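You operate a simulated robot arm through the tools that you are given. There is no shell and no other tool.

You run a simulated two-armed robot. Do the job below in one go: nothing can be reset, and whatever is moved stays where it is left.

Task
Tighten the batten's thumb screws in their printed order, then shut the cam.
Fine: 1, 2, 3, each about three quarters of a turn from loose.

The check looks at the end state, three seconds after you hand in, the way a careful person would. Anything else that was tipped, shoved, dropped, spilled or broken makes it a failure.

Robot
Two 7-joint arms with fingered hands on one trunk that stands fixed in place. Base frame: the origin is at the foot of the trunk, x ahead of it, y to its left, z up; the work surface is at about z = 835. Readings come in mm, degrees, newtons and seconds.
The left shoulder is at [60, 126, 1380], the right one opposite. With the tool pointing down near the work surface each hand reaches from about 100 to 620 mm from the base axis, measured 20 degrees to its own side. Payload 2.5 kg a hand.
The tool frame of a hand sits at the grasp point between the pads (the TCP): z along the fingers, y along the line on which they close. The tips reach 30 mm beyond it. The gripper opens to 104 mm. The gripper's body begins 35 mm behind the TCP. The gripper is a hand of 5 fingers: y runs from the thumb to the fingers, the wrist lies at [-15, -104, -178] in the tool frame.
Orientation is told as [roll, pitch, yaw] about the base's x, y, z axes, in that order, counted from this pose: with the fingers straight down and the wrist toward the robot, the tool's x, y and z point along [0, 1, 0], [1, 0, 0] and [0, 0, -1] of the base frame.

Tools
- The arms move only by the tool apply_moves. It takes "left_series", "right_series" or both (then of equal length, played together; a hand with none holds still); each is a list of rows, each a list of 6 numbers: the shift along the base's x, y, z in units of 25 mm (1.0 is 25 mm), then the turn, a rotation vector about the base's x, y, z in units of 8 degrees (1.0 is 8 degrees). In form: [[tx, ty, tz, rx, ry, rz], ...]. A call has 1 to 20 rows; each row shifts and turns the commanded pose from where the row before left it. A call with a number of a shift or a turn outside -1 to 1 is refused whole. A row lasts 0.2 s, in which the tool goes at most 50 mm and 8.6 degrees; a call with a longer step from one row to the next is refused whole. Where a pose cannot be reached the arm comes as near as it can. A force on the tool above 40 N (or 10 N above the force at the start of the call, whichever is more), or a blocked arm, ends the call early, and 0.2 s more pass. In this call time passes only in rows, and 0.2 s behind the last. The reply holds the time, the measured pose of the TCP, the force on the tool along the base axes, the opening and the grip force, in the units named above and with some noise, with the torque about the TCP (base axes, N m) and any sound that the robot's microphone picked up.
- Cameras (640 x 400 px; columns grow to the right, rows downward): "scene" is now at [111.8, -39.9, 1596.3]; the picture's right is [-0.45, -0.90, 0.00], its down [-0.53, 0.26, -0.81] and it looks along [0.72, -0.36, -0.59] (base axes); focal length 368 px, centre (320, 200). "left" rides on the left gripper at [-80, -78, -141] in its tool frame; the picture's right is [-0.78, -0.30, 0.56], its down [0.53, -0.78, 0.33] and it looks along [0.33, 0.56, 0.76] (tool axes); focal length 247 px, centre (320, 200). "right" rides on the right gripper at [80, -78, -141] in its tool frame; the picture's right is [-0.78, 0.30, -0.56], its down [-0.53, -0.78, 0.33] and it looks along [-0.33, 0.56, 0.76] (tool axes); focal length 247 px, centre (320, 200). There is no depth. A picture from a camera that has moved, and an enlarged one, comes with that camera's place and axes in the base frame and with its lens. The place of the scene camera against the robot may be out by one fixed shift of up to 18 mm in any direction.
- capture(camera): a new picture of that camera. The clock stands still meanwhile.
- raise_lower(by): slides the trunk up (or, below 0, down) by that many mm; the arms and the scene camera ride with it, the base frame stays. It gives what a move gives, with no picture.
- curl_fingers(index, middle, ring, little, thumb_bend, thumb_turn, hand): sets how far each is bent, from 0 (flat) to 100 (curled in); at 30 the hand is open as for a grip, at 70 the pads meet at the TCP. One left out holds its place. A second passes; each finger stops where it meets its share of the squeeze, and holds until it gets a number again. It is the only way to open and close the hand. It gives what a move gives, with no picture; readings hold the bend of each and the force on index, middle, ring, little, thumb and palm. thumb_turn goes from beside the hand (0) to across from the fingers (100), as for a grip.
- turn_head(pan, tilt): turns the head with the scene camera to pan (to the left, within 86 degrees either way) and tilt (down, from -29 to 69), counted from straight ahead of the robot. It gives what a move gives.
- close_up(camera, box): a new picture of the part [left, top, right, bottom] of that camera's present view, enlarged. The clock stands still meanwhile.
- close_job(): hands the job in; it is judged then, once.

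Places have to be worked out from the pictures, the camera data and where the tool is seen. Open the grippers and draw the arms clear of the work before you hand the job in, unless the task says otherwise.

The tools are called after "Call:" as a command line: name --argument value ..., lists and objects as JSON in quotes. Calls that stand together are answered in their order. apply_moves: Moves the arms, as the interface text tells. Its arguments: {"type":"object","properties":{"left_series":{"type":"array","items":{"type":"array","items":{"type":"number"}}},"right_series":{"type":"array","items":{"type":"array","items":{"type":"number"}}}},"required":[]} The other tools are called the same way: raise_lower (by) slides the trunk up or down; curl_fingers (index, middle, ring, little, thumb_bend, thumb_turn, hand) moves the fingers one by one; turn_head (pan, tilt) turns the head that bears the scene camera; capture (camera) takes a picture; close_up (camera, box) takes an enlarged picture of a part of a camera's view; close_job () hands the job in.

At the start:

```text
time: 0.0
left_tcp_pos: [441.6, -35.4, 1367.0]
left_tool_rot: [0.0, 0.0, 0.1]
left_force: [0.2, 0.0, 0.7]
left_wrist_torque: [0.03, -0.02, -0.02]
left_gripper_width: 103.6
left_grasp_force: 0.1
left_shape: jaw
left_bend: [30.0, 30.0, 30.0, 30.0, 30.0, 98.0]
left_finger forces: [0.0, 0.1, 0.0, 0.0, 0.0, 0.0]
right_tcp_pos: [370.2, -383.4, 1331.9]
right_tool_rot: [0.0, 0.0, 0.0]
right_force: [1.0, -0.1, -1.3]
right_wrist_torque: [0.0, -0.02, 0.01]
right_gripper_width: 103.5
right_grasp_force: 0.2
right_shape: jaw
right_bend: [30.0, 30.0, 30.0, 30.0, 30.0, 98.0]
right_finger forces: [0.1, 0.0, 0.0, 0.0, 0.0, 0.0]
trunk travel left (down, up): [-775.0, 165.0]
head pan, tilt: [-26.5, 36.1]
```

scene: 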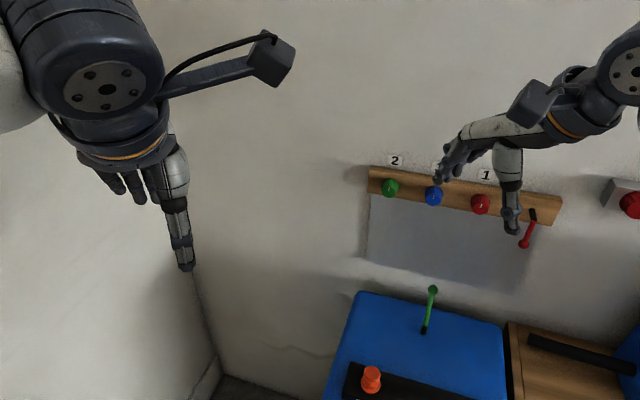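
right: 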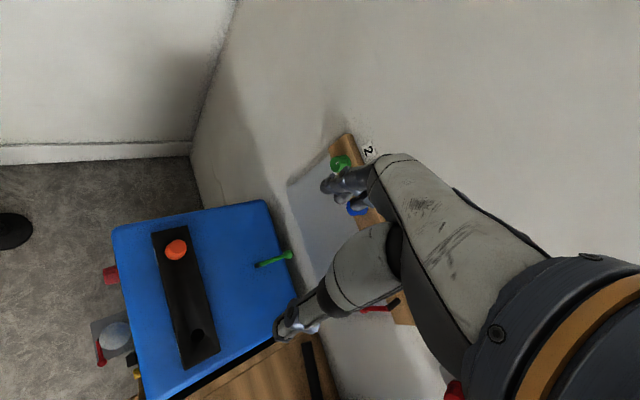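
left: 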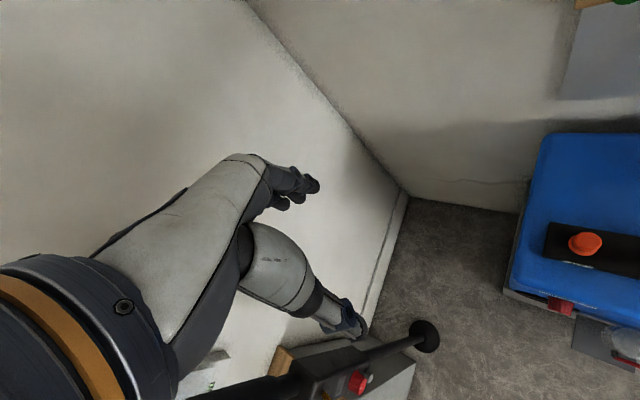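

The scene shows a wooden batten on the wall with three coloured thumb screws (green "2", blue hidden label, red "1") and a red lever at its right end, probably the cam. I'll look closer before moving anything.

Call:
close_up --camera "scene" --box '[350, 140, 580, 284]'

Call:
close_up --camera "scene" --box '[320, 260, 640, 400]'

Call:
close_up --camera "right" --box '[260, 110, 500, 400]'

```text
2.78 times, centred on (465, 212) of scene
camera zoom: at [111.8, -39.9, 1596.3], right [-0.45, -0.9, 0.0], down [-0.53, 0.26, -0.81], along [0.72, -0.36, -0.59], focal length 1021 px, centre (-83, 167)
```

zoom: 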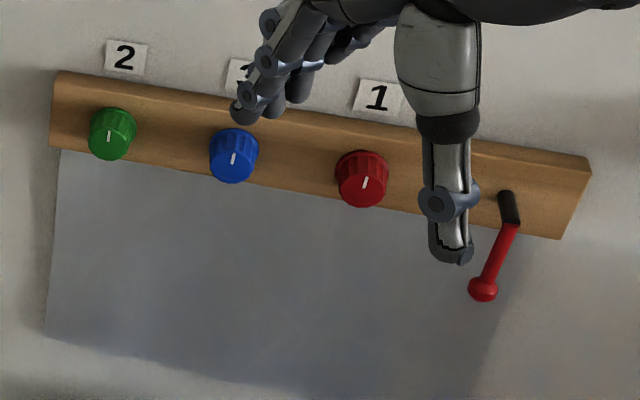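

```text
2.00 times, centred on (480, 330) of scene
camera zoom: at [111.8, -39.9, 1596.3], right [-0.45, -0.9, 0.0], down [-0.53, 0.26, -0.81], along [0.72, -0.36, -0.59], focal length 735 px, centre (0, -60)
```

zoom: 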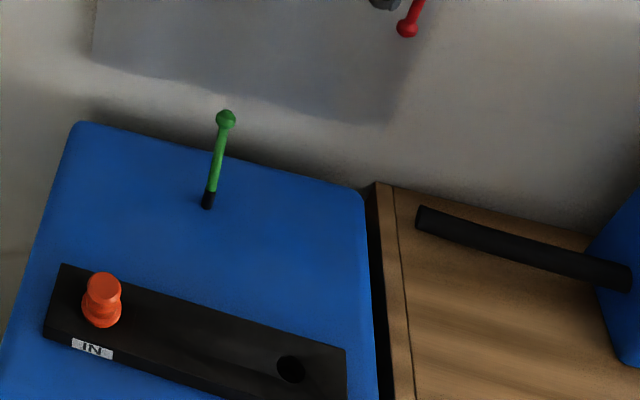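

```text
1.38 times, centred on (380, 255) of right
camera zoom: at [292.1, -301.7, 1473.0], right [0.3, -0.78, 0.56], down [-0.78, -0.53, -0.33], along [0.56, -0.33, -0.76], focal length 341 px, centre (237, 124)
```

zoom: 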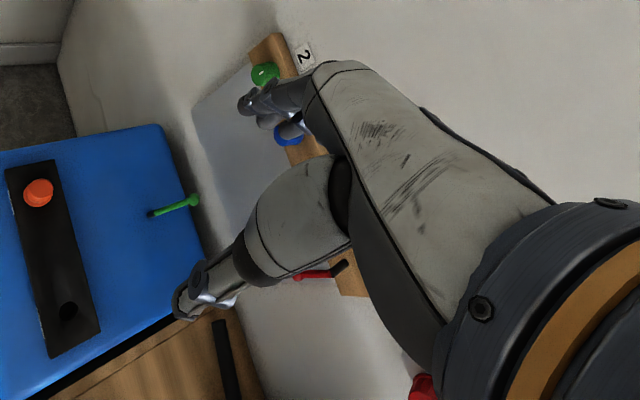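

The right hand hides part of the batten and the middle label. I'll lift the right hand straight up by 150 mm to clear the view, keeping it well off the wall.

Call:
apply_moves --right_series '[[0, 0, 1, 0, 0, 0], [0, 0, 1, 0, 0, 0], [0, 0, 1, 0, 0, 0], [0, 0, 1, 0, 0, 0], [0, 0, 1, 0, 0, 0], [0, 0, 1, 0, 0, 0]]'

Call:
capture --camera "scene"

Call:
close_up --camera "scene" --box '[350, 140, 580, 284]'

Call:
capture --camera "right"

```text
time: 1.4
left_tcp_pos: [442.2, -37.3, 1367.9]
left_tool_rot: [0.0, 0.0, 0.0]
left_force: [-0.3, -0.6, 0.5]
left_wrist_torque: [-0.01, 0.01, -0.01]
left_gripper_width: 103.7
left_grasp_force: 0.1
left_shape: jaw
left_bend: [30.0, 30.0, 30.0, 30.0, 30.0, 98.0]
left_finger forces: [0.1, 0.0, 0.1, 0.0, 0.1, 0.1]
right_tcp_pos: [371.7, -386.4, 1464.6]
right_tool_rot: [5.1, -0.1, 1.0]
right_force: [0.3, 0.3, 0.0]
right_wrist_torque: [0.01, 0.02, 0.03]
right_gripper_width: 103.6
right_grasp_force: 0.1
right_shape: jaw
right_bend: [30.0, 30.0, 30.0, 30.0, 30.0, 98.0]
right_finger forces: [0.1, 0.0, 0.1, 0.1, 0.0, 0.0]
trunk travel left (down, up): [-775.0, 165.0]
head pan, tilt: [-26.5, 36.1]
```

```text
taken
camera scene: at [112.1, -40.6, 1596.2], right [-0.45, -0.9, 0.0], down [-0.53, 0.26, -0.81], along [0.72, -0.36, -0.59], focal length 368 px, centre (320, 200)
```

scene: 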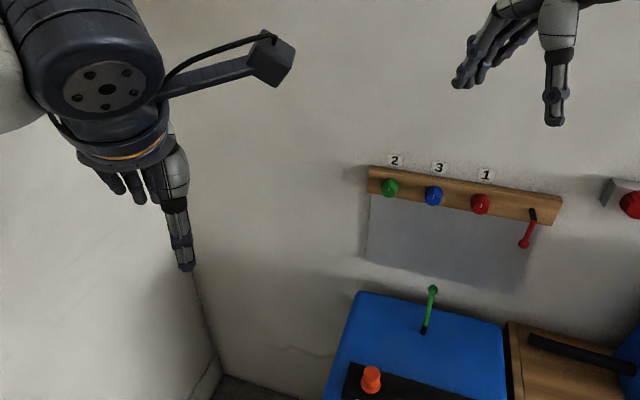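

```text
2.78 times, centred on (465, 212) of scene
camera zoom: at [112.1, -40.6, 1596.2], right [-0.45, -0.9, 0.0], down [-0.53, 0.26, -0.81], along [0.72, -0.36, -0.59], focal length 1021 px, centre (-83, 167)
```

zoom: 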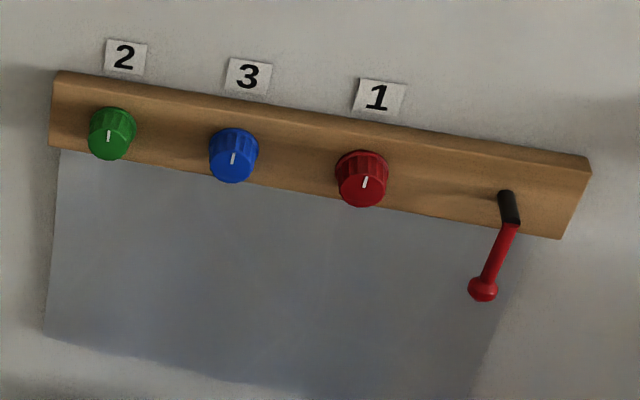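

```text
taken
camera right: at [293.9, -319.7, 1612.4], right [0.31, -0.82, 0.49], down [-0.77, -0.52, -0.38], along [0.56, -0.26, -0.79], focal length 247 px, centre (320, 200)
```

right: 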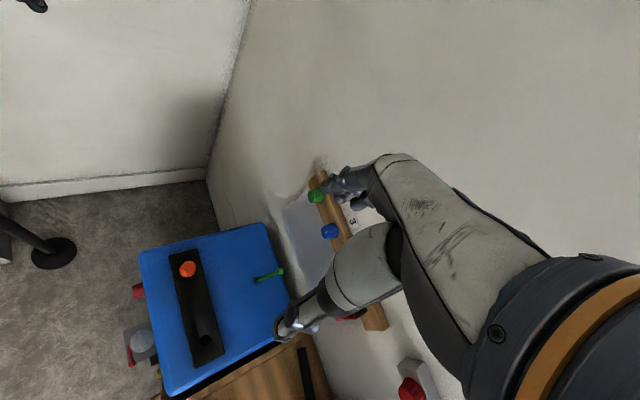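

Labels now read 2 (green), 3 (blue), 1 (red), so the order is red, green, blue. I'll turn the head to face the batten more squarely and see what lies to its right.

Call:
turn_head --pan -50 --tilt 30

Call:
capture --camera "scene"

Call:
close_up --camera "scene" --box '[320, 160, 480, 260]'

```text
time: 2.3
left_tcp_pos: [441.1, -36.4, 1369.0]
left_tool_rot: [0.0, 0.1, 0.1]
left_force: [-0.5, -0.2, -0.7]
left_wrist_torque: [0.0, 0.0, 0.01]
left_gripper_width: 103.6
left_grasp_force: 0.1
left_shape: jaw
left_bend: [30.0, 30.0, 30.0, 30.0, 30.0, 98.0]
left_finger forces: [0.0, 0.0, 0.0, 0.0, 0.1, 0.0]
right_tcp_pos: [372.7, -385.1, 1464.0]
right_tool_rot: [4.9, 0.2, 0.8]
right_force: [0.2, -0.4, 0.3]
right_wrist_torque: [-0.02, 0.0, 0.02]
right_gripper_width: 103.8
right_grasp_force: 0.0
right_shape: jaw
right_bend: [30.0, 30.0, 30.0, 30.0, 30.0, 98.0]
right_finger forces: [0.0, 0.0, 0.0, 0.1, 0.0, 0.0]
trunk travel left (down, up): [-775.0, 165.0]
head pan, tilt: [-50.0, 30.0]
```

```text
taken
camera scene: at [91.8, -70.2, 1605.7], right [-0.77, -0.64, 0.0], down [-0.32, 0.38, -0.87], along [0.56, -0.66, -0.5], focal length 368 px, centre (320, 200)
```

scene: 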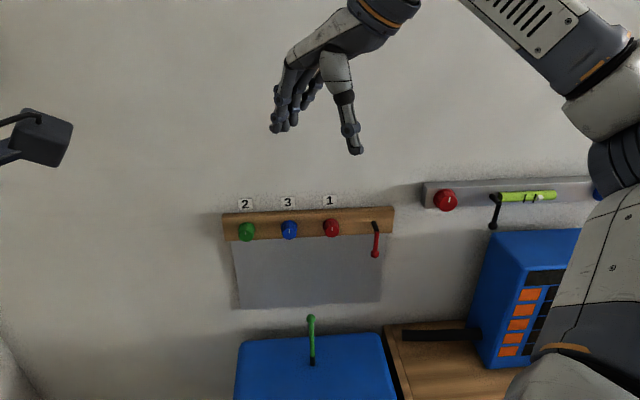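

```text
4.00 times, centred on (400, 210) of scene
camera zoom: at [91.8, -70.2, 1605.7], right [-0.77, -0.64, 0.0], down [-0.32, 0.38, -0.87], along [0.56, -0.66, -0.5], focal length 1470 px, centre (0, 160)
```

zoom: 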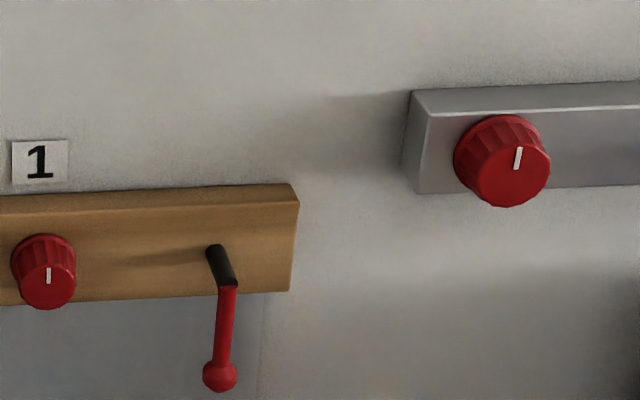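

The batten's line gives a wall normal of about 45° to the right, so the fingers should point along roughly [0.707, -0.707, 0]. Red is near [493, -578, 1166], with blue and green about 90 mm apart to its left. I'll swing the right hand to a horizontal pointing pose about 150 mm in front of the batten.

Call:
apply_moves --right_series '[[0.053, -0.297, -0.84, -0.663, -0.663, 0], [0.053, -0.297, -0.84, -0.663, -0.663, 0], [0.053, -0.297, -0.84, -0.663, -0.663, 0], [0.053, -0.297, -0.84, -0.663, -0.663, 0], [0.053, -0.297, -0.84, -0.663, -0.663, 0], [0.053, -0.297, -0.84, -0.663, -0.663, 0], [0.053, -0.297, -0.84, -0.663, -0.663, 0], [0.053, -0.297, -0.84, -0.663, -0.663, 0], [0.053, -0.297, -0.84, -0.663, -0.663, 0], [0.053, -0.297, -0.84, -0.663, -0.663, 0], [0.053, -0.297, -0.84, -0.663, -0.663, 0], [0.053, -0.297, -0.84, -0.663, -0.663, 0]]'

Call:
capture --camera "scene"

Call:
capture --camera "right"

```text
time: 4.9
left_tcp_pos: [443.1, -36.1, 1367.9]
left_tool_rot: [0.0, 0.0, 0.1]
left_force: [-0.1, 0.4, 0.2]
left_wrist_torque: [-0.01, 0.0, 0.0]
left_gripper_width: 103.4
left_grasp_force: 0.1
left_shape: jaw
left_bend: [30.0, 30.0, 30.0, 30.0, 30.0, 98.0]
left_finger forces: [0.0, 0.1, 0.1, 0.0, 0.0, 0.0]
right_tcp_pos: [384.7, -470.6, 1228.4]
right_tool_rot: [-89.8, -44.9, 44.8]
right_force: [0.7, 0.9, 0.9]
right_wrist_torque: [-0.03, 0.02, -0.02]
right_gripper_width: 103.9
right_grasp_force: 0.0
right_shape: jaw
right_bend: [30.0, 30.0, 30.0, 30.0, 30.0, 98.0]
right_finger forces: [0.0, 0.0, 0.0, 0.1, 0.1, 0.0]
trunk travel left (down, up): [-775.0, 165.0]
head pan, tilt: [-50.0, 30.0]
```

```text
taken
camera scene: at [91.9, -70.5, 1605.7], right [-0.77, -0.64, 0.0], down [-0.32, 0.38, -0.87], along [0.56, -0.66, -0.5], focal length 368 px, centre (320, 200)
```

scene: 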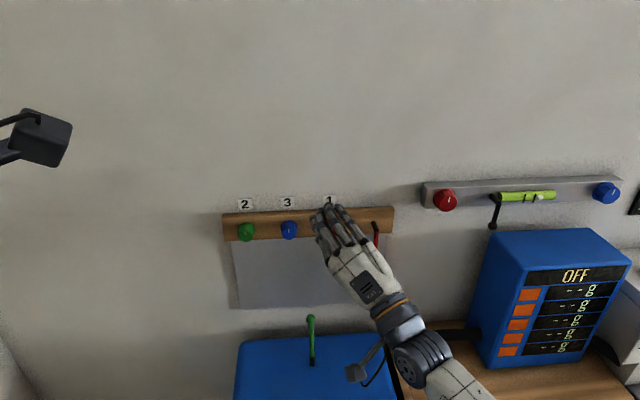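

```text
taken
camera right: at [286.8, -369.6, 1117.2], right [-0.63, 0.15, 0.76], down [-0.42, -0.89, -0.17], along [0.65, -0.43, 0.63], focal length 247 px, centre (320, 200)
```

right: 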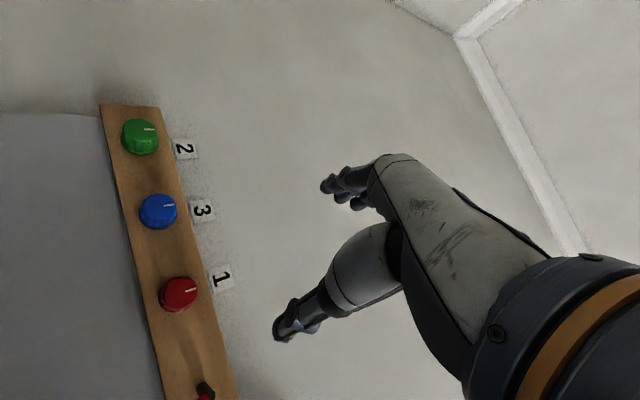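

The hand reached the pose exactly and the right camera sees all three knobs. I'll test here, well clear of the wall, how far the wrist can turn about the knob axis: first 80° clockwise.

Call:
apply_moves --right_series '[[0, 0, 0, 0.707, -0.707, 0], [0, 0, 0, 0.707, -0.707, 0], [0, 0, 0, 0.707, -0.707, 0], [0, 0, 0, 0.707, -0.707, 0], [0, 0, 0, 0.707, -0.707, 0], [0, 0, 0, 0.707, -0.707, 0], [0, 0, 0, 0.707, -0.707, 0], [0, 0, 0, 0.707, -0.707, 0], [0, 0, 0, 0.707, -0.707, 0], [0, 0, 0, 0.707, -0.707, 0]]'

Call:
capture --camera "scene"

Call:
capture --camera "right"

```text
time: 7.1
left_tcp_pos: [440.9, -36.3, 1368.0]
left_tool_rot: [0.1, -0.1, 0.1]
left_force: [-0.6, -0.3, 0.4]
left_wrist_torque: [0.0, -0.04, -0.01]
left_gripper_width: 103.9
left_grasp_force: 0.0
left_shape: jaw
left_bend: [30.0, 30.0, 30.0, 30.0, 30.0, 98.0]
left_finger forces: [0.1, 0.0, 0.0, 0.0, 0.0, 0.0]
right_tcp_pos: [381.0, -478.8, 1235.4]
right_tool_rot: [91.6, -57.5, -136.4]
right_force: [0.6, -0.2, 0.2]
right_wrist_torque: [-0.05, 0.0, 0.02]
right_gripper_width: 103.8
right_grasp_force: 0.0
right_shape: jaw
right_bend: [30.0, 30.0, 30.0, 30.0, 30.0, 98.0]
right_finger forces: [0.0, 0.1, 0.0, 0.0, 0.1, 0.0]
trunk travel left (down, up): [-775.0, 165.0]
head pan, tilt: [-50.0, 30.0]
```

```text
taken
camera scene: at [91.5, -70.6, 1605.7], right [-0.77, -0.64, 0.0], down [-0.32, 0.38, -0.87], along [0.56, -0.66, -0.5], focal length 368 px, centre (320, 200)
```

scene: 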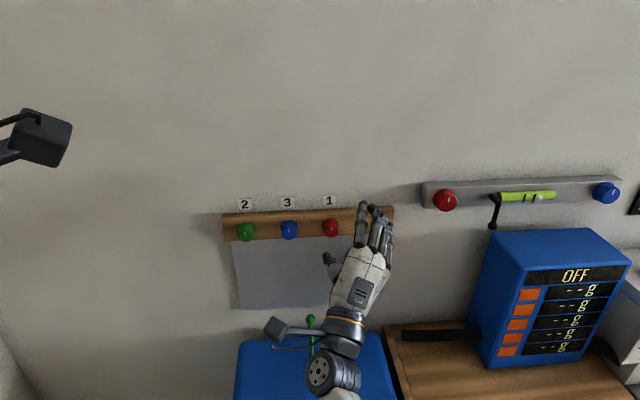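

```text
taken
camera right: at [359.2, -301.1, 1210.8], right [-0.97, -0.18, -0.18], down [0.22, -0.27, -0.94], along [0.12, -0.95, 0.3], focal length 247 px, centre (320, 200)
```

right: 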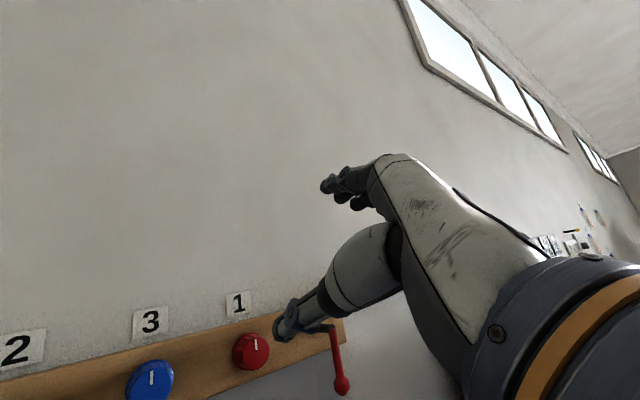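

It reached about 77° of the 80°, so that is close to the clockwise limit here. Now I'll go back and test the counter-clockwise side, to about -80° from the neutral pose.

Call:
apply_moves --right_series '[[0, 0, 0, -0.707, 0.707, 0], [0, 0, 0, -0.707, 0.707, 0], [0, 0, 0, -0.707, 0.707, 0], [0, 0, 0, -0.707, 0.707, 0], [0, 0, 0, -0.707, 0.707, 0], [0, 0, 0, -0.707, 0.707, 0], [0, 0, 0, -0.707, 0.707, 0], [0, 0, 0, -0.707, 0.707, 0], [0, 0, 0, -0.707, 0.707, 0], [0, 0, 0, -0.707, 0.707, 0], [0, 0, 0, -0.707, 0.707, 0], [0, 0, 0, -0.707, 0.707, 0], [0, 0, 0, -0.707, 0.707, 0], [0, 0, 0, -0.707, 0.707, 0], [0, 0, 0, -0.707, 0.707, 0], [0, 0, 0, -0.707, 0.707, 0], [0, 0, 0, -0.707, 0.707, 0], [0, 0, 0, -0.707, 0.707, 0], [0, 0, 0, -0.707, 0.707, 0], [0, 0, 0, -0.707, 0.707, 0]]'

Call:
capture --camera "scene"

Call:
capture --camera "right"

```text
time: 11.3
left_tcp_pos: [442.1, -36.3, 1367.2]
left_tool_rot: [0.0, 0.0, 0.0]
left_force: [-0.2, -0.6, 0.3]
left_wrist_torque: [0.03, 0.01, -0.01]
left_gripper_width: 103.6
left_grasp_force: 0.0
left_shape: jaw
left_bend: [30.0, 30.0, 30.0, 30.0, 30.0, 98.0]
left_finger forces: [0.1, 0.0, 0.0, 0.0, 0.0, 0.0]
right_tcp_pos: [384.7, -470.6, 1230.1]
right_tool_rot: [-90.0, 35.3, 45.0]
right_force: [-1.5, 0.1, -0.4]
right_wrist_torque: [0.0, -0.01, 0.0]
right_gripper_width: 103.8
right_grasp_force: 0.1
right_shape: jaw
right_bend: [30.0, 30.0, 30.0, 30.0, 30.0, 98.0]
right_finger forces: [0.0, 0.0, 0.0, 0.0, 0.0, 0.0]
trunk travel left (down, up): [-775.0, 165.0]
head pan, tilt: [-50.0, 30.0]
```

```text
taken
camera scene: at [91.8, -70.1, 1605.7], right [-0.77, -0.64, 0.0], down [-0.32, 0.38, -0.87], along [0.56, -0.66, -0.5], focal length 368 px, centre (320, 200)
```

scene: 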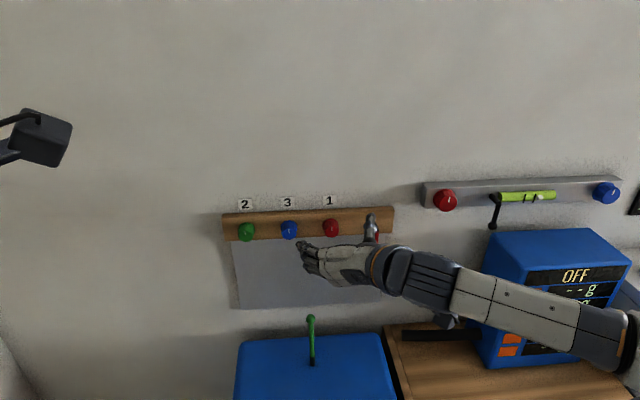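

```text
taken
camera right: at [208.5, -448.0, 1209.4], right [0.09, 0.88, 0.46], down [0.0, -0.47, 0.88], along [1.0, -0.08, -0.05], focal length 247 px, centre (320, 200)
```

right: 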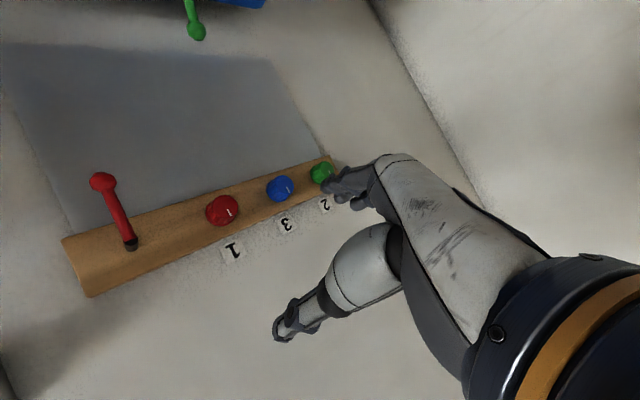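

-80° was reached without trouble. I'll probe 48° further the same way, and look closely at the cam lever from this side view.

Call:
close_up --camera "right" --box '[50, 140, 210, 300]'

Call:
apply_moves --right_series '[[0, 0, 0, -0.707, 0.707, 0], [0, 0, 0, -0.707, 0.707, 0], [0, 0, 0, -0.707, 0.707, 0], [0, 0, 0, -0.707, 0.707, 0], [0, 0, 0, -0.707, 0.707, 0], [0, 0, 0, -0.707, 0.707, 0]]'

Call:
capture --camera "scene"

Call:
capture --camera "right"

```text
2.50 times, centred on (130, 220) of right
camera zoom: at [208.5, -448.0, 1209.4], right [0.09, 0.88, 0.46], down [0.0, -0.47, 0.88], along [1.0, -0.08, -0.05], focal length 617 px, centre (795, 150)
```

zoom: 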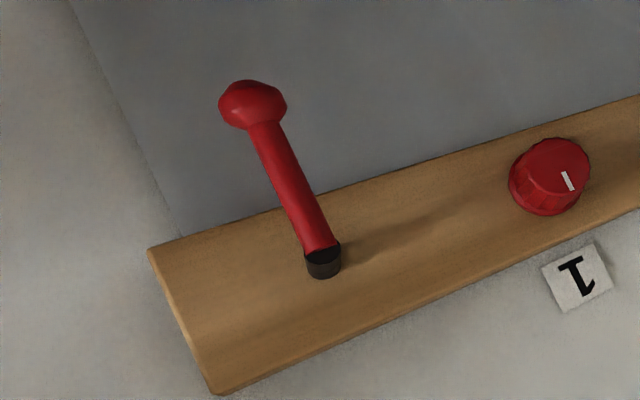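

```text
time: 12.7
left_tcp_pos: [441.9, -35.7, 1369.0]
left_tool_rot: [0.1, 0.0, 0.1]
left_force: [0.7, -0.4, -0.3]
left_wrist_torque: [-0.01, -0.02, 0.0]
left_gripper_width: 103.5
left_grasp_force: 0.1
left_shape: jaw
left_bend: [30.0, 30.0, 30.0, 30.0, 30.0, 98.0]
left_finger forces: [0.0, 0.0, 0.0, 0.1, 0.0, 0.0]
right_tcp_pos: [385.3, -471.1, 1229.7]
right_tool_rot: [-90.2, 83.1, 44.8]
right_force: [0.3, -0.8, -0.3]
right_wrist_torque: [0.02, 0.0, 0.0]
right_gripper_width: 103.6
right_grasp_force: 0.0
right_shape: jaw
right_bend: [30.0, 30.0, 30.0, 30.0, 30.0, 98.0]
right_finger forces: [0.0, 0.1, 0.0, 0.0, 0.1, 0.0]
trunk travel left (down, up): [-775.0, 165.0]
head pan, tilt: [-50.0, 30.0]
```

```text
taken
camera scene: at [91.9, -70.1, 1605.7], right [-0.77, -0.64, 0.0], down [-0.32, 0.38, -0.87], along [0.56, -0.66, -0.5], focal length 368 px, centre (320, 200)
```

scene: 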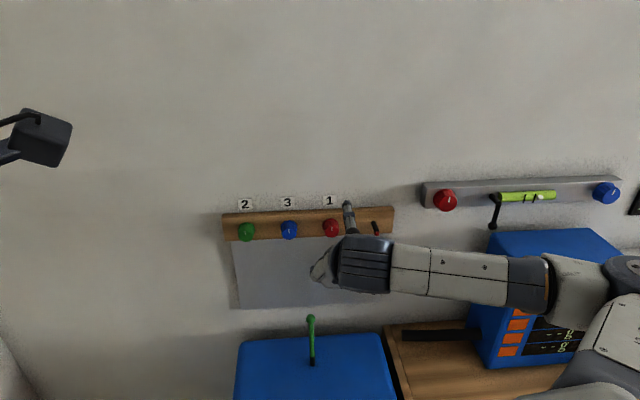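

```text
taken
camera right: at [223.2, -433.2, 1297.3], right [0.18, 0.96, -0.2], down [0.55, 0.08, 0.83], along [0.82, -0.26, -0.51], focal length 247 px, centre (320, 200)
```

right: 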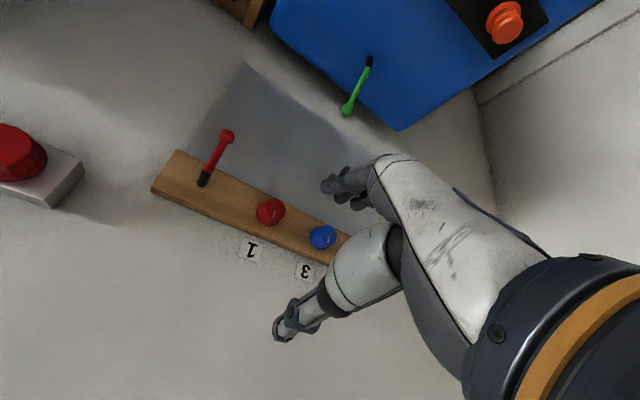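

The wrist can turn over a range of about -128° to +72°, so each screw can be done in two or three grips. I'll zoom in on the knobs from here to fix their places precisely.

Call:
close_up --camera "right" --box '[140, 110, 380, 270]'

Call:
close_up --camera "scene" --box '[210, 180, 410, 305]'

```text
2.50 times, centred on (260, 190) of right
camera zoom: at [223.2, -433.2, 1297.3], right [0.18, 0.96, -0.2], down [0.55, 0.08, 0.83], along [0.82, -0.26, -0.51], focal length 617 px, centre (470, 225)
```

zoom: 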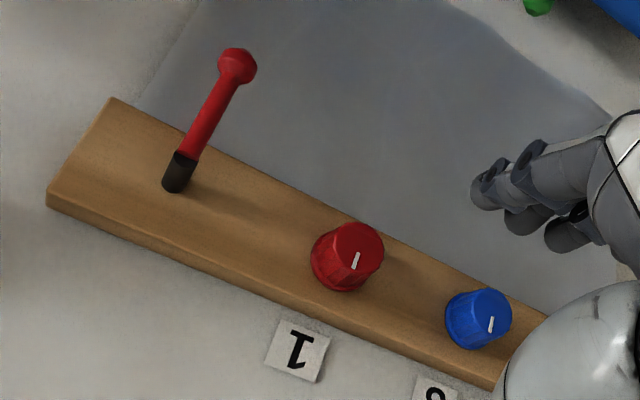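

```text
3.20 times, centred on (310, 242) of scene
camera zoom: at [91.9, -70.1, 1605.7], right [-0.77, -0.64, 0.0], down [-0.32, 0.38, -0.87], along [0.56, -0.66, -0.5], focal length 1176 px, centre (352, 64)
```

zoom: 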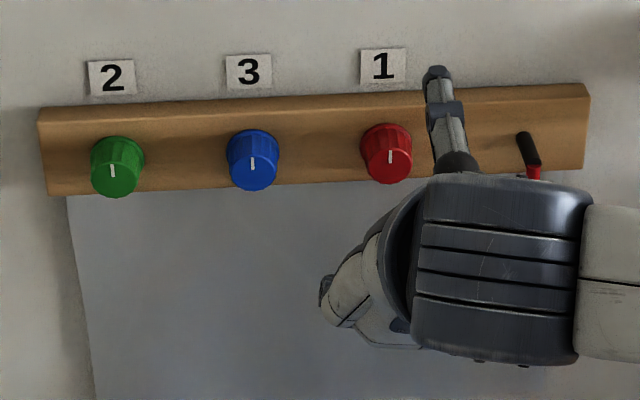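

Triangulating from the right camera puts the red knob face near [490, -575, 1152], its axis normal to the 45° wall and about 85–90 mm from blue. I'll part-close the right hand so it fits between neighbours, then turn to about -72° and go 50 mm in front of red.

Call:
curl_fingers --hand "right" --index 45 --middle 45 --ring 45 --little 45 --thumb_bend 45

Call:
apply_moves --right_series '[[0.379, -0.371, -0.445, 0.707, -0.707, 0], [0.379, -0.371, -0.445, 0.707, -0.707, 0], [0.379, -0.371, -0.445, 0.707, -0.707, 0], [0.379, -0.371, -0.445, 0.707, -0.707, 0], [0.379, -0.371, -0.445, 0.707, -0.707, 0], [0.379, -0.371, -0.445, 0.707, -0.707, 0], [0.379, -0.371, -0.445, 0.707, -0.707, 0]]'

Call:
capture --camera "right"

Call:
close_up --camera "scene" --box '[210, 160, 450, 310]'

```text
time: 13.7
left_tcp_pos: [441.2, -35.8, 1367.6]
left_tool_rot: [0.0, 0.0, 0.3]
left_force: [-0.3, 0.7, 0.2]
left_wrist_torque: [0.02, -0.04, 0.0]
left_gripper_width: 103.5
left_grasp_force: 0.0
left_shape: jaw
left_bend: [30.0, 30.0, 30.0, 30.0, 30.0, 98.0]
left_finger forces: [0.0, 0.0, 0.0, 0.0, 0.0, 0.1]
right_tcp_pos: [385.5, -470.6, 1229.6]
right_tool_rot: [-90.2, 83.1, 44.6]
right_force: [-0.4, -0.1, 0.3]
right_wrist_torque: [-0.02, 0.01, 0.0]
right_gripper_width: 65.6
right_grasp_force: 0.1
right_shape: fingers
right_bend: [45.0, 45.0, 45.0, 45.0, 45.0, 98.0]
right_finger forces: [0.1, 0.1, 0.1, 0.0, 0.0, 0.1]
trunk travel left (down, up): [-775.0, 165.0]
head pan, tilt: [-50.0, 30.0]
```

```text
time: 15.3
left_tcp_pos: [441.4, -36.3, 1367.4]
left_tool_rot: [0.0, 0.1, 0.1]
left_force: [-0.3, -0.2, 0.1]
left_wrist_torque: [0.02, -0.05, 0.0]
left_gripper_width: 103.9
left_grasp_force: 0.2
left_shape: jaw
left_bend: [30.0, 30.0, 30.0, 30.0, 30.0, 98.0]
left_finger forces: [0.0, 0.0, 0.0, 0.1, 0.0, 0.0]
right_tcp_pos: [451.4, -536.7, 1152.1]
right_tool_rot: [-90.0, 26.9, 44.9]
right_force: [-0.1, 0.0, -0.6]
right_wrist_torque: [0.01, -0.03, 0.03]
right_gripper_width: 65.5
right_grasp_force: 0.0
right_shape: fingers
right_bend: [45.0, 45.0, 45.0, 45.0, 45.0, 98.0]
right_finger forces: [0.1, 0.0, 0.0, 0.0, 0.0, 0.1]
trunk travel left (down, up): [-775.0, 165.0]
head pan, tilt: [-50.0, 30.0]
```

```text
taken
camera right: at [277.2, -510.6, 1116.2], right [0.04, 0.83, 0.56], down [-0.08, -0.55, 0.83], along [1.0, -0.08, 0.05], focal length 247 px, centre (320, 200)
```

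right: 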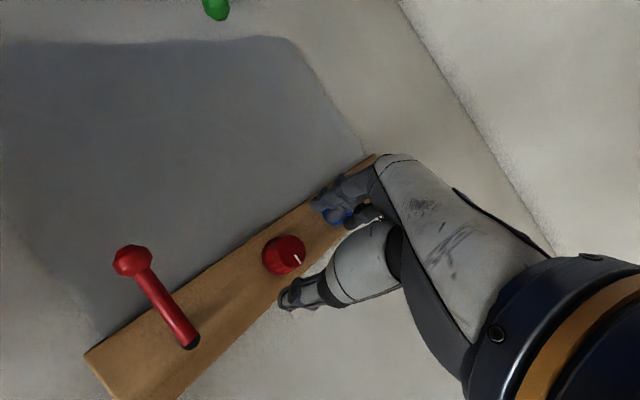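

```text
2.67 times, centred on (330, 235) of scene
camera zoom: at [91.9, -70.5, 1605.7], right [-0.77, -0.64, 0.0], down [-0.32, 0.38, -0.87], along [0.56, -0.66, -0.5], focal length 980 px, centre (293, 107)
```

zoom: 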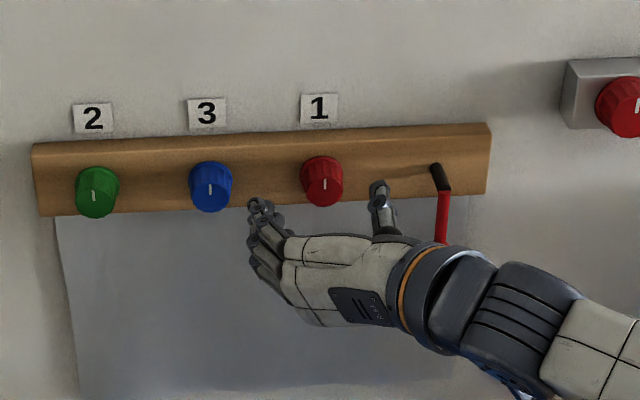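

The knob lies close to where the tool axis should fall in the right camera. I'll zoom in to check the alignment precisely.

Call:
close_up --camera "right" --box '[230, 170, 390, 330]'

Call:
close_up --camera "scene" --box '[290, 190, 390, 252]'

```text
2.50 times, centred on (310, 250) of right
camera zoom: at [277.2, -510.6, 1116.2], right [0.04, 0.83, 0.56], down [-0.08, -0.55, 0.83], along [1.0, -0.08, 0.05], focal length 617 px, centre (345, 75)
```

zoom: 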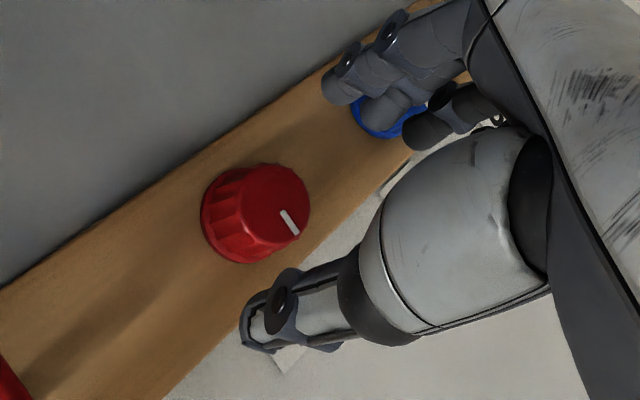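

```text
6.40 times, centred on (340, 221) of scene
camera zoom: at [91.9, -70.5, 1605.7], right [-0.77, -0.64, 0.0], down [-0.32, 0.38, -0.87], along [0.56, -0.66, -0.5], focal length 2352 px, centre (192, 66)
```

zoom: 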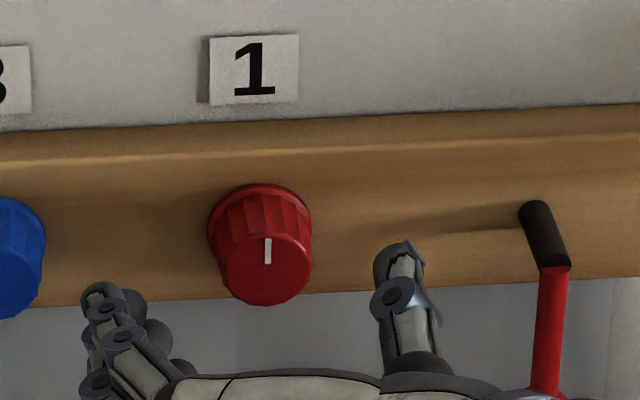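

The tool axis passes within 1–2 mm of the red knob's centre. I'll advance 36 mm along the axis, so the fingertips straddle the knob without reaching the batten.

Call:
apply_moves --right_series '[[0.34, -0.34, 0, 0, 0, 0], [0.34, -0.34, 0, 0, 0, 0], [0.34, -0.34, 0, 0, 0, 0]]'

Call:
close_up --camera "right" --box '[230, 170, 390, 330]'

Call:
close_up --camera "scene" --box '[290, 190, 390, 252]'

```text
time: 16.1
left_tcp_pos: [441.7, -36.4, 1367.6]
left_tool_rot: [0.0, 0.0, 0.1]
left_force: [-0.3, -0.1, -0.7]
left_wrist_torque: [-0.02, 0.0, -0.04]
left_gripper_width: 103.8
left_grasp_force: 0.1
left_shape: jaw
left_bend: [30.0, 30.0, 30.0, 30.0, 30.0, 98.0]
left_finger forces: [0.1, 0.0, 0.0, 0.0, 0.0, 0.0]
right_tcp_pos: [476.3, -562.2, 1151.9]
right_tool_rot: [-90.0, 27.0, 45.0]
right_force: [-0.3, 0.2, -0.1]
right_wrist_torque: [0.0, -0.02, -0.01]
right_gripper_width: 65.5
right_grasp_force: 0.0
right_shape: fingers
right_bend: [45.0, 45.0, 45.0, 45.0, 45.0, 98.0]
right_finger forces: [0.0, 0.0, 0.0, 0.0, 0.1, 0.0]
trunk travel left (down, up): [-775.0, 165.0]
head pan, tilt: [-50.0, 30.0]
```

```text
2.50 times, centred on (310, 250) of right
camera zoom: at [303.2, -536.0, 1115.9], right [0.04, 0.83, 0.56], down [-0.08, -0.55, 0.83], along [1.0, -0.08, 0.05], focal length 617 px, centre (345, 75)
```

zoom: 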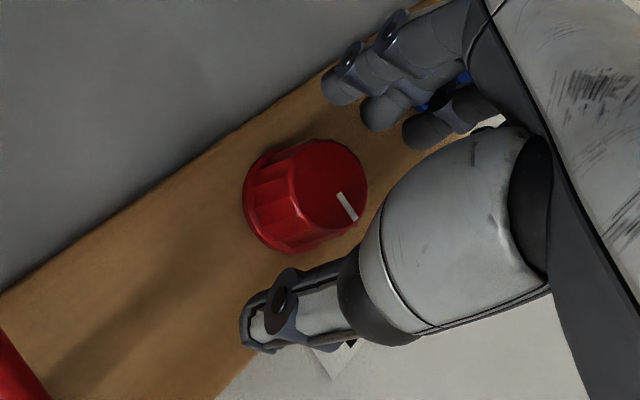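

```text
6.40 times, centred on (340, 221) of scene
camera zoom: at [91.9, -70.3, 1605.7], right [-0.77, -0.64, 0.0], down [-0.32, 0.38, -0.87], along [0.56, -0.66, -0.5], focal length 2352 px, centre (192, 66)
```

zoom: 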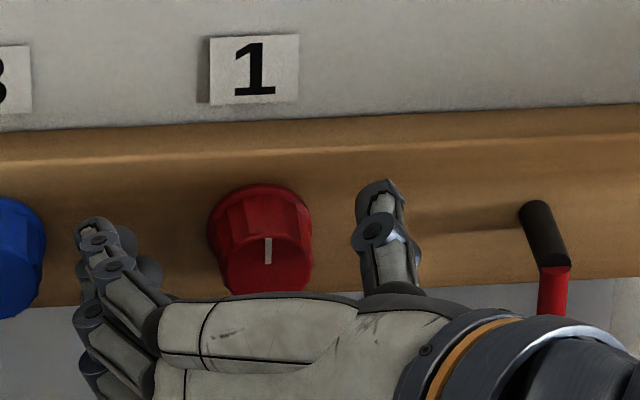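

The face sits where predicted, at about 753 mm along the wall normal, with the batten face near 778. I want to know which fingers line up with the knob, so I'll zoom in on the fingertips.

Call:
close_up --camera "right" --box '[280, 160, 400, 260]'

Call:
close_up --camera "scene" --box '[290, 210, 370, 260]'

```text
4.00 times, centred on (340, 210) of right
camera zoom: at [303.2, -536.0, 1115.9], right [0.04, 0.83, 0.56], down [-0.08, -0.55, 0.83], along [1.0, -0.08, 0.05], focal length 988 px, centre (240, 160)
```

zoom: 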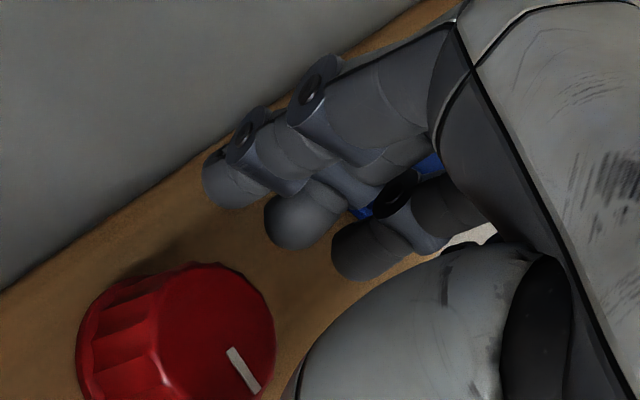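

```text
8.00 times, centred on (330, 235) of scene
camera zoom: at [91.9, -70.3, 1605.7], right [-0.77, -0.64, 0.0], down [-0.32, 0.38, -0.87], along [0.56, -0.66, -0.5], focal length 2940 px, centre (240, -80)
```

zoom: 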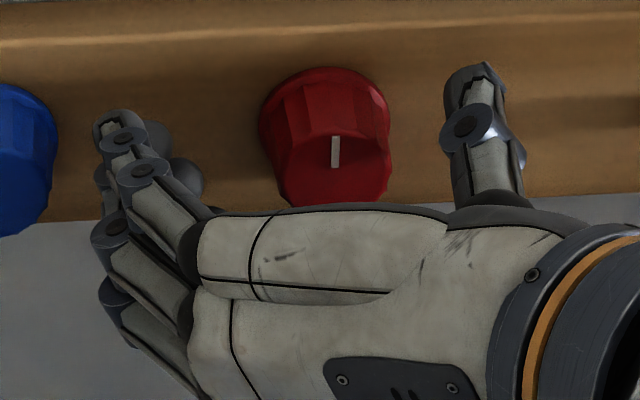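

The fingers straddle the knob and are clear of everything. I'll go 7 mm deeper so the tips cover most of the knob's side, then close partway and look.

Call:
apply_moves --right_series '[[0.2, -0.2, 0, 0, 0, 0]]'

Call:
curl_fingers --hand "right" --index 53 --middle 53 --ring 53 --little 53 --thumb_bend 53

Call:
close_up --camera "right" --box '[250, 170, 390, 310]'

Call:
close_up --camera "scene" --box '[290, 210, 370, 260]'

```text
time: 16.5
left_tcp_pos: [441.6, -37.6, 1368.0]
left_tool_rot: [0.1, 0.0, 0.2]
left_force: [0.2, 1.0, -0.3]
left_wrist_torque: [0.0, 0.01, -0.01]
left_gripper_width: 103.4
left_grasp_force: 0.0
left_shape: jaw
left_bend: [30.0, 30.0, 30.0, 30.0, 30.0, 98.0]
left_finger forces: [0.0, 0.0, 0.0, 0.0, 0.1, 0.1]
right_tcp_pos: [481.3, -566.1, 1150.6]
right_tool_rot: [-89.9, 27.0, 45.0]
right_force: [-0.8, 0.3, 0.0]
right_wrist_torque: [0.0, -0.01, 0.03]
right_gripper_width: 65.6
right_grasp_force: 0.0
right_shape: fingers
right_bend: [45.0, 45.0, 45.0, 45.0, 45.0, 98.0]
right_finger forces: [0.0, 0.0, 0.0, 0.0, 0.0, 0.0]
trunk travel left (down, up): [-775.0, 165.0]
head pan, tilt: [-50.0, 30.0]
```

```text
time: 17.5
left_tcp_pos: [442.3, -35.8, 1367.7]
left_tool_rot: [-0.1, 0.0, 0.2]
left_force: [-0.1, 0.0, 0.3]
left_wrist_torque: [0.0, -0.03, -0.02]
left_gripper_width: 103.8
left_grasp_force: 0.1
left_shape: jaw
left_bend: [30.0, 30.0, 30.0, 30.0, 30.0, 98.0]
left_finger forces: [0.1, 0.0, 0.1, 0.0, 0.0, 0.0]
right_tcp_pos: [481.4, -567.1, 1151.2]
right_tool_rot: [-90.0, 27.0, 45.0]
right_force: [0.2, -0.1, 0.9]
right_wrist_torque: [0.01, -0.01, 0.0]
right_gripper_width: 44.9
right_grasp_force: 0.1
right_shape: fingers
right_bend: [53.0, 53.0, 53.0, 53.0, 53.0, 98.0]
right_finger forces: [0.0, 0.0, 0.0, 0.0, 0.0, 0.0]
trunk travel left (down, up): [-775.0, 165.0]
head pan, tilt: [-50.0, 30.0]
```

```text
2.86 times, centred on (320, 240) of right
camera zoom: at [307.9, -540.7, 1115.8], right [0.04, 0.83, 0.56], down [-0.08, -0.55, 0.83], along [1.0, -0.08, 0.05], focal length 706 px, centre (320, 86)
```

zoom: 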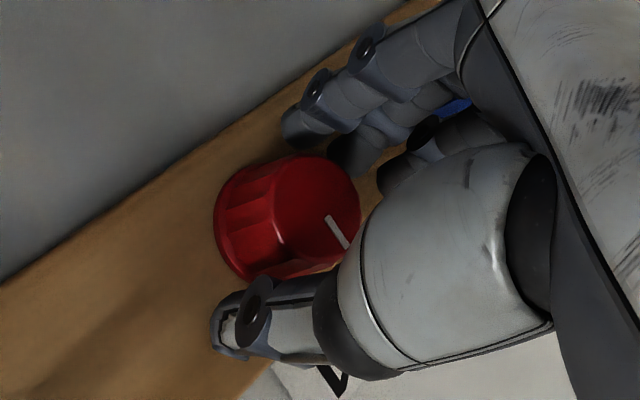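

```text
8.00 times, centred on (330, 235) of scene
camera zoom: at [91.6, -70.2, 1605.8], right [-0.77, -0.64, 0.0], down [-0.32, 0.38, -0.87], along [0.56, -0.66, -0.5], focal length 2940 px, centre (240, -80)
```

zoom: 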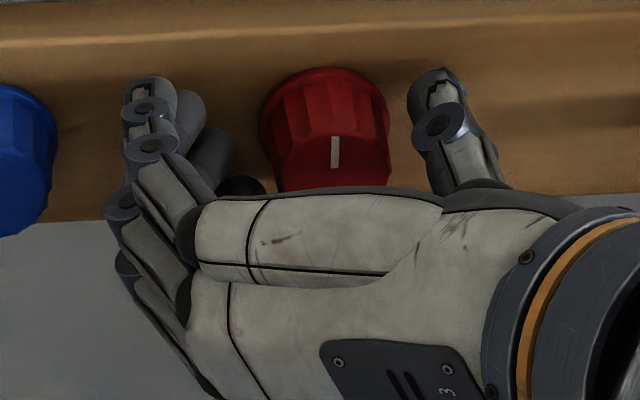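

The fingers and thumb are evenly placed either side of the knob (opening 45 mm) with no contact yet. I'll close onto the knob.

Call:
curl_fingers --hand "right" --index 62 --middle 62 --ring 62 --little 62 --thumb_bend 62

Call:
close_up --camera "right" --box '[250, 170, 390, 310]'

Call:
close_up --camera "scene" --box '[290, 210, 370, 260]'

```text
time: 18.5
left_tcp_pos: [441.6, -36.1, 1368.1]
left_tool_rot: [0.0, 0.0, 0.1]
left_force: [0.2, 0.4, 0.5]
left_wrist_torque: [0.01, 0.0, 0.02]
left_gripper_width: 104.2
left_grasp_force: 0.0
left_shape: jaw
left_bend: [30.0, 30.0, 30.0, 30.0, 30.0, 98.0]
left_finger forces: [0.0, 0.0, 0.0, 0.0, 0.0, 0.0]
right_tcp_pos: [481.1, -565.9, 1151.8]
right_tool_rot: [-90.0, 27.0, 45.0]
right_force: [1.2, 0.9, -0.3]
right_wrist_torque: [0.01, 0.03, 0.04]
right_gripper_width: 27.5
right_grasp_force: 2.3
right_shape: fingers
right_bend: [59.0, 61.0, 62.0, 62.0, 60.0, 97.0]
right_finger forces: [2.0, 0.6, 0.0, 0.0, 1.4, 0.0]
trunk travel left (down, up): [-775.0, 165.0]
head pan, tilt: [-50.0, 30.0]
```

```text
2.86 times, centred on (320, 240) of right
camera zoom: at [308.0, -540.7, 1115.7], right [0.04, 0.83, 0.56], down [-0.08, -0.55, 0.83], along [1.0, -0.08, 0.05], focal length 706 px, centre (320, 86)
```

zoom: 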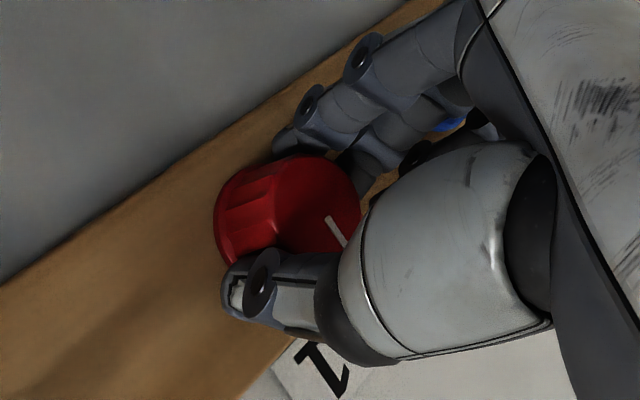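

```text
8.00 times, centred on (330, 235) of scene
camera zoom: at [91.8, -70.1, 1605.7], right [-0.77, -0.64, 0.0], down [-0.32, 0.38, -0.87], along [0.56, -0.66, -0.5], focal length 2940 px, centre (240, -80)
```

zoom: 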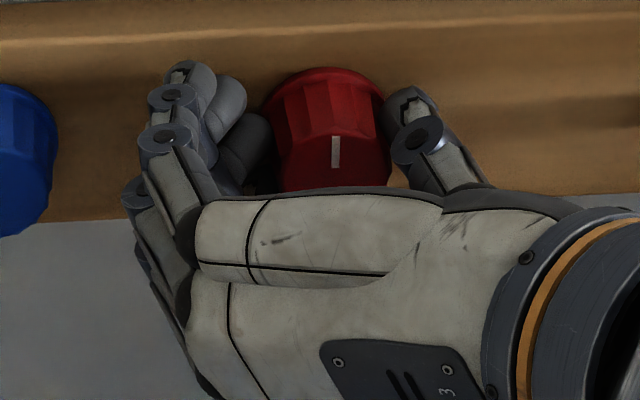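

Index, middle and thumb hold the knob (2.0, 0.6, 1.4 N); ring and little pass beside it without contact. I'll firm up the grip with index, middle and thumb only.

Call:
curl_fingers --hand "right" --index 72 --middle 74 --ring 58 --little 58 --thumb_bend 72

```text
time: 19.5
left_tcp_pos: [442.1, -34.9, 1367.6]
left_tool_rot: [-0.1, 0.0, 0.1]
left_force: [0.7, 0.0, 0.3]
left_wrist_torque: [0.01, 0.0, -0.03]
left_gripper_width: 103.8
left_grasp_force: 0.0
left_shape: jaw
left_bend: [30.0, 30.0, 30.0, 30.0, 30.0, 98.0]
left_finger forces: [0.1, 0.1, 0.0, 0.1, 0.0, 0.0]
right_tcp_pos: [482.3, -565.3, 1151.8]
right_tool_rot: [-89.9, 27.0, 45.0]
right_force: [9.6, 3.9, -0.1]
right_wrist_torque: [0.02, -0.04, 0.12]
right_gripper_width: 24.1
right_grasp_force: 14.8
right_shape: fingers
right_bend: [59.0, 64.0, 57.0, 57.0, 63.0, 96.0]
right_finger forces: [9.9, 9.5, 0.0, 0.0, 9.8, 0.0]
trunk travel left (down, up): [-775.0, 165.0]
head pan, tilt: [-50.0, 30.0]
```

The grip is firm (about 10 N at each of the three digits). I'll turn the first 40° clockwise and check that the knob follows.

Call:
apply_moves --right_series '[[0, 0, 0, 0.707, -0.707, 0], [0, 0, 0, 0.707, -0.707, 0], [0, 0, 0, 0.707, -0.707, 0], [0, 0, 0, 0.707, -0.707, 0], [0, 0, 0, 0.707, -0.707, 0]]'

Call:
close_up --camera "right" --box '[250, 170, 390, 310]'

Call:
close_up --camera "scene" --box '[290, 200, 370, 250]'

```text
time: 20.7
left_tcp_pos: [442.4, -36.4, 1367.9]
left_tool_rot: [-0.1, 0.0, 0.2]
left_force: [-1.0, -0.7, -0.6]
left_wrist_torque: [-0.02, 0.0, -0.04]
left_gripper_width: 103.6
left_grasp_force: 0.1
left_shape: jaw
left_bend: [30.0, 30.0, 30.0, 30.0, 30.0, 98.0]
left_finger forces: [0.1, 0.0, 0.0, 0.1, 0.0, 0.0]
right_tcp_pos: [481.3, -566.1, 1153.1]
right_tool_rot: [-90.0, -13.1, 44.9]
right_force: [7.9, -0.4, 5.5]
right_wrist_torque: [-0.06, -0.05, 0.06]
right_gripper_width: 24.4
right_grasp_force: 14.4
right_shape: fingers
right_bend: [59.0, 64.0, 57.0, 57.0, 63.0, 96.0]
right_finger forces: [9.2, 9.4, 0.0, 0.1, 10.8, 0.1]
trunk travel left (down, up): [-775.0, 165.0]
head pan, tilt: [-50.0, 30.0]
```

```text
2.86 times, centred on (320, 240) of right
camera zoom: at [342.5, -506.8, 1057.2], right [-0.31, 0.47, 0.82], down [-0.39, -0.86, 0.34], along [0.87, -0.21, 0.45], focal length 706 px, centre (320, 86)
```

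zoom: 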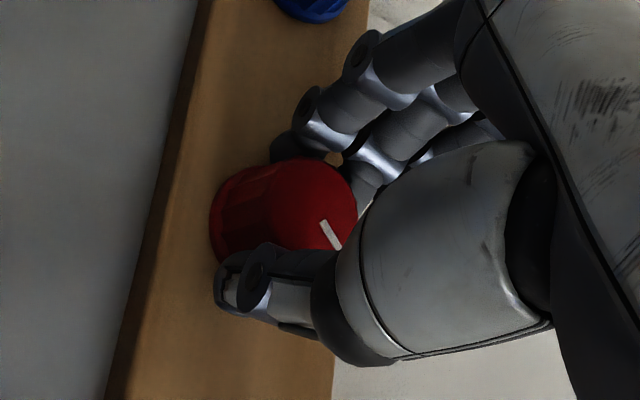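

```text
8.00 times, centred on (330, 225) of scene
camera zoom: at [92.6, -69.5, 1605.8], right [-0.77, -0.64, 0.0], down [-0.32, 0.38, -0.87], along [0.56, -0.66, -0.5], focal length 2940 px, centre (240, 0)
```

zoom: 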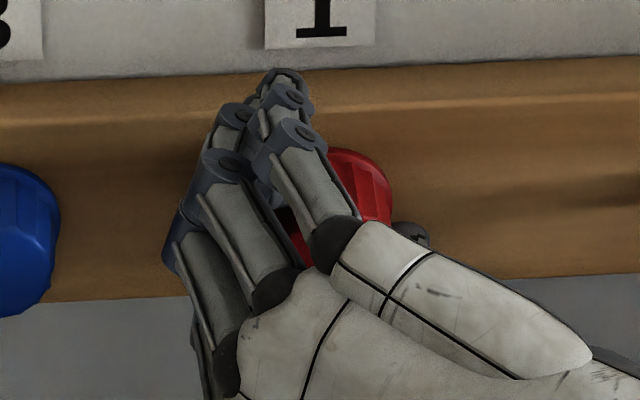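

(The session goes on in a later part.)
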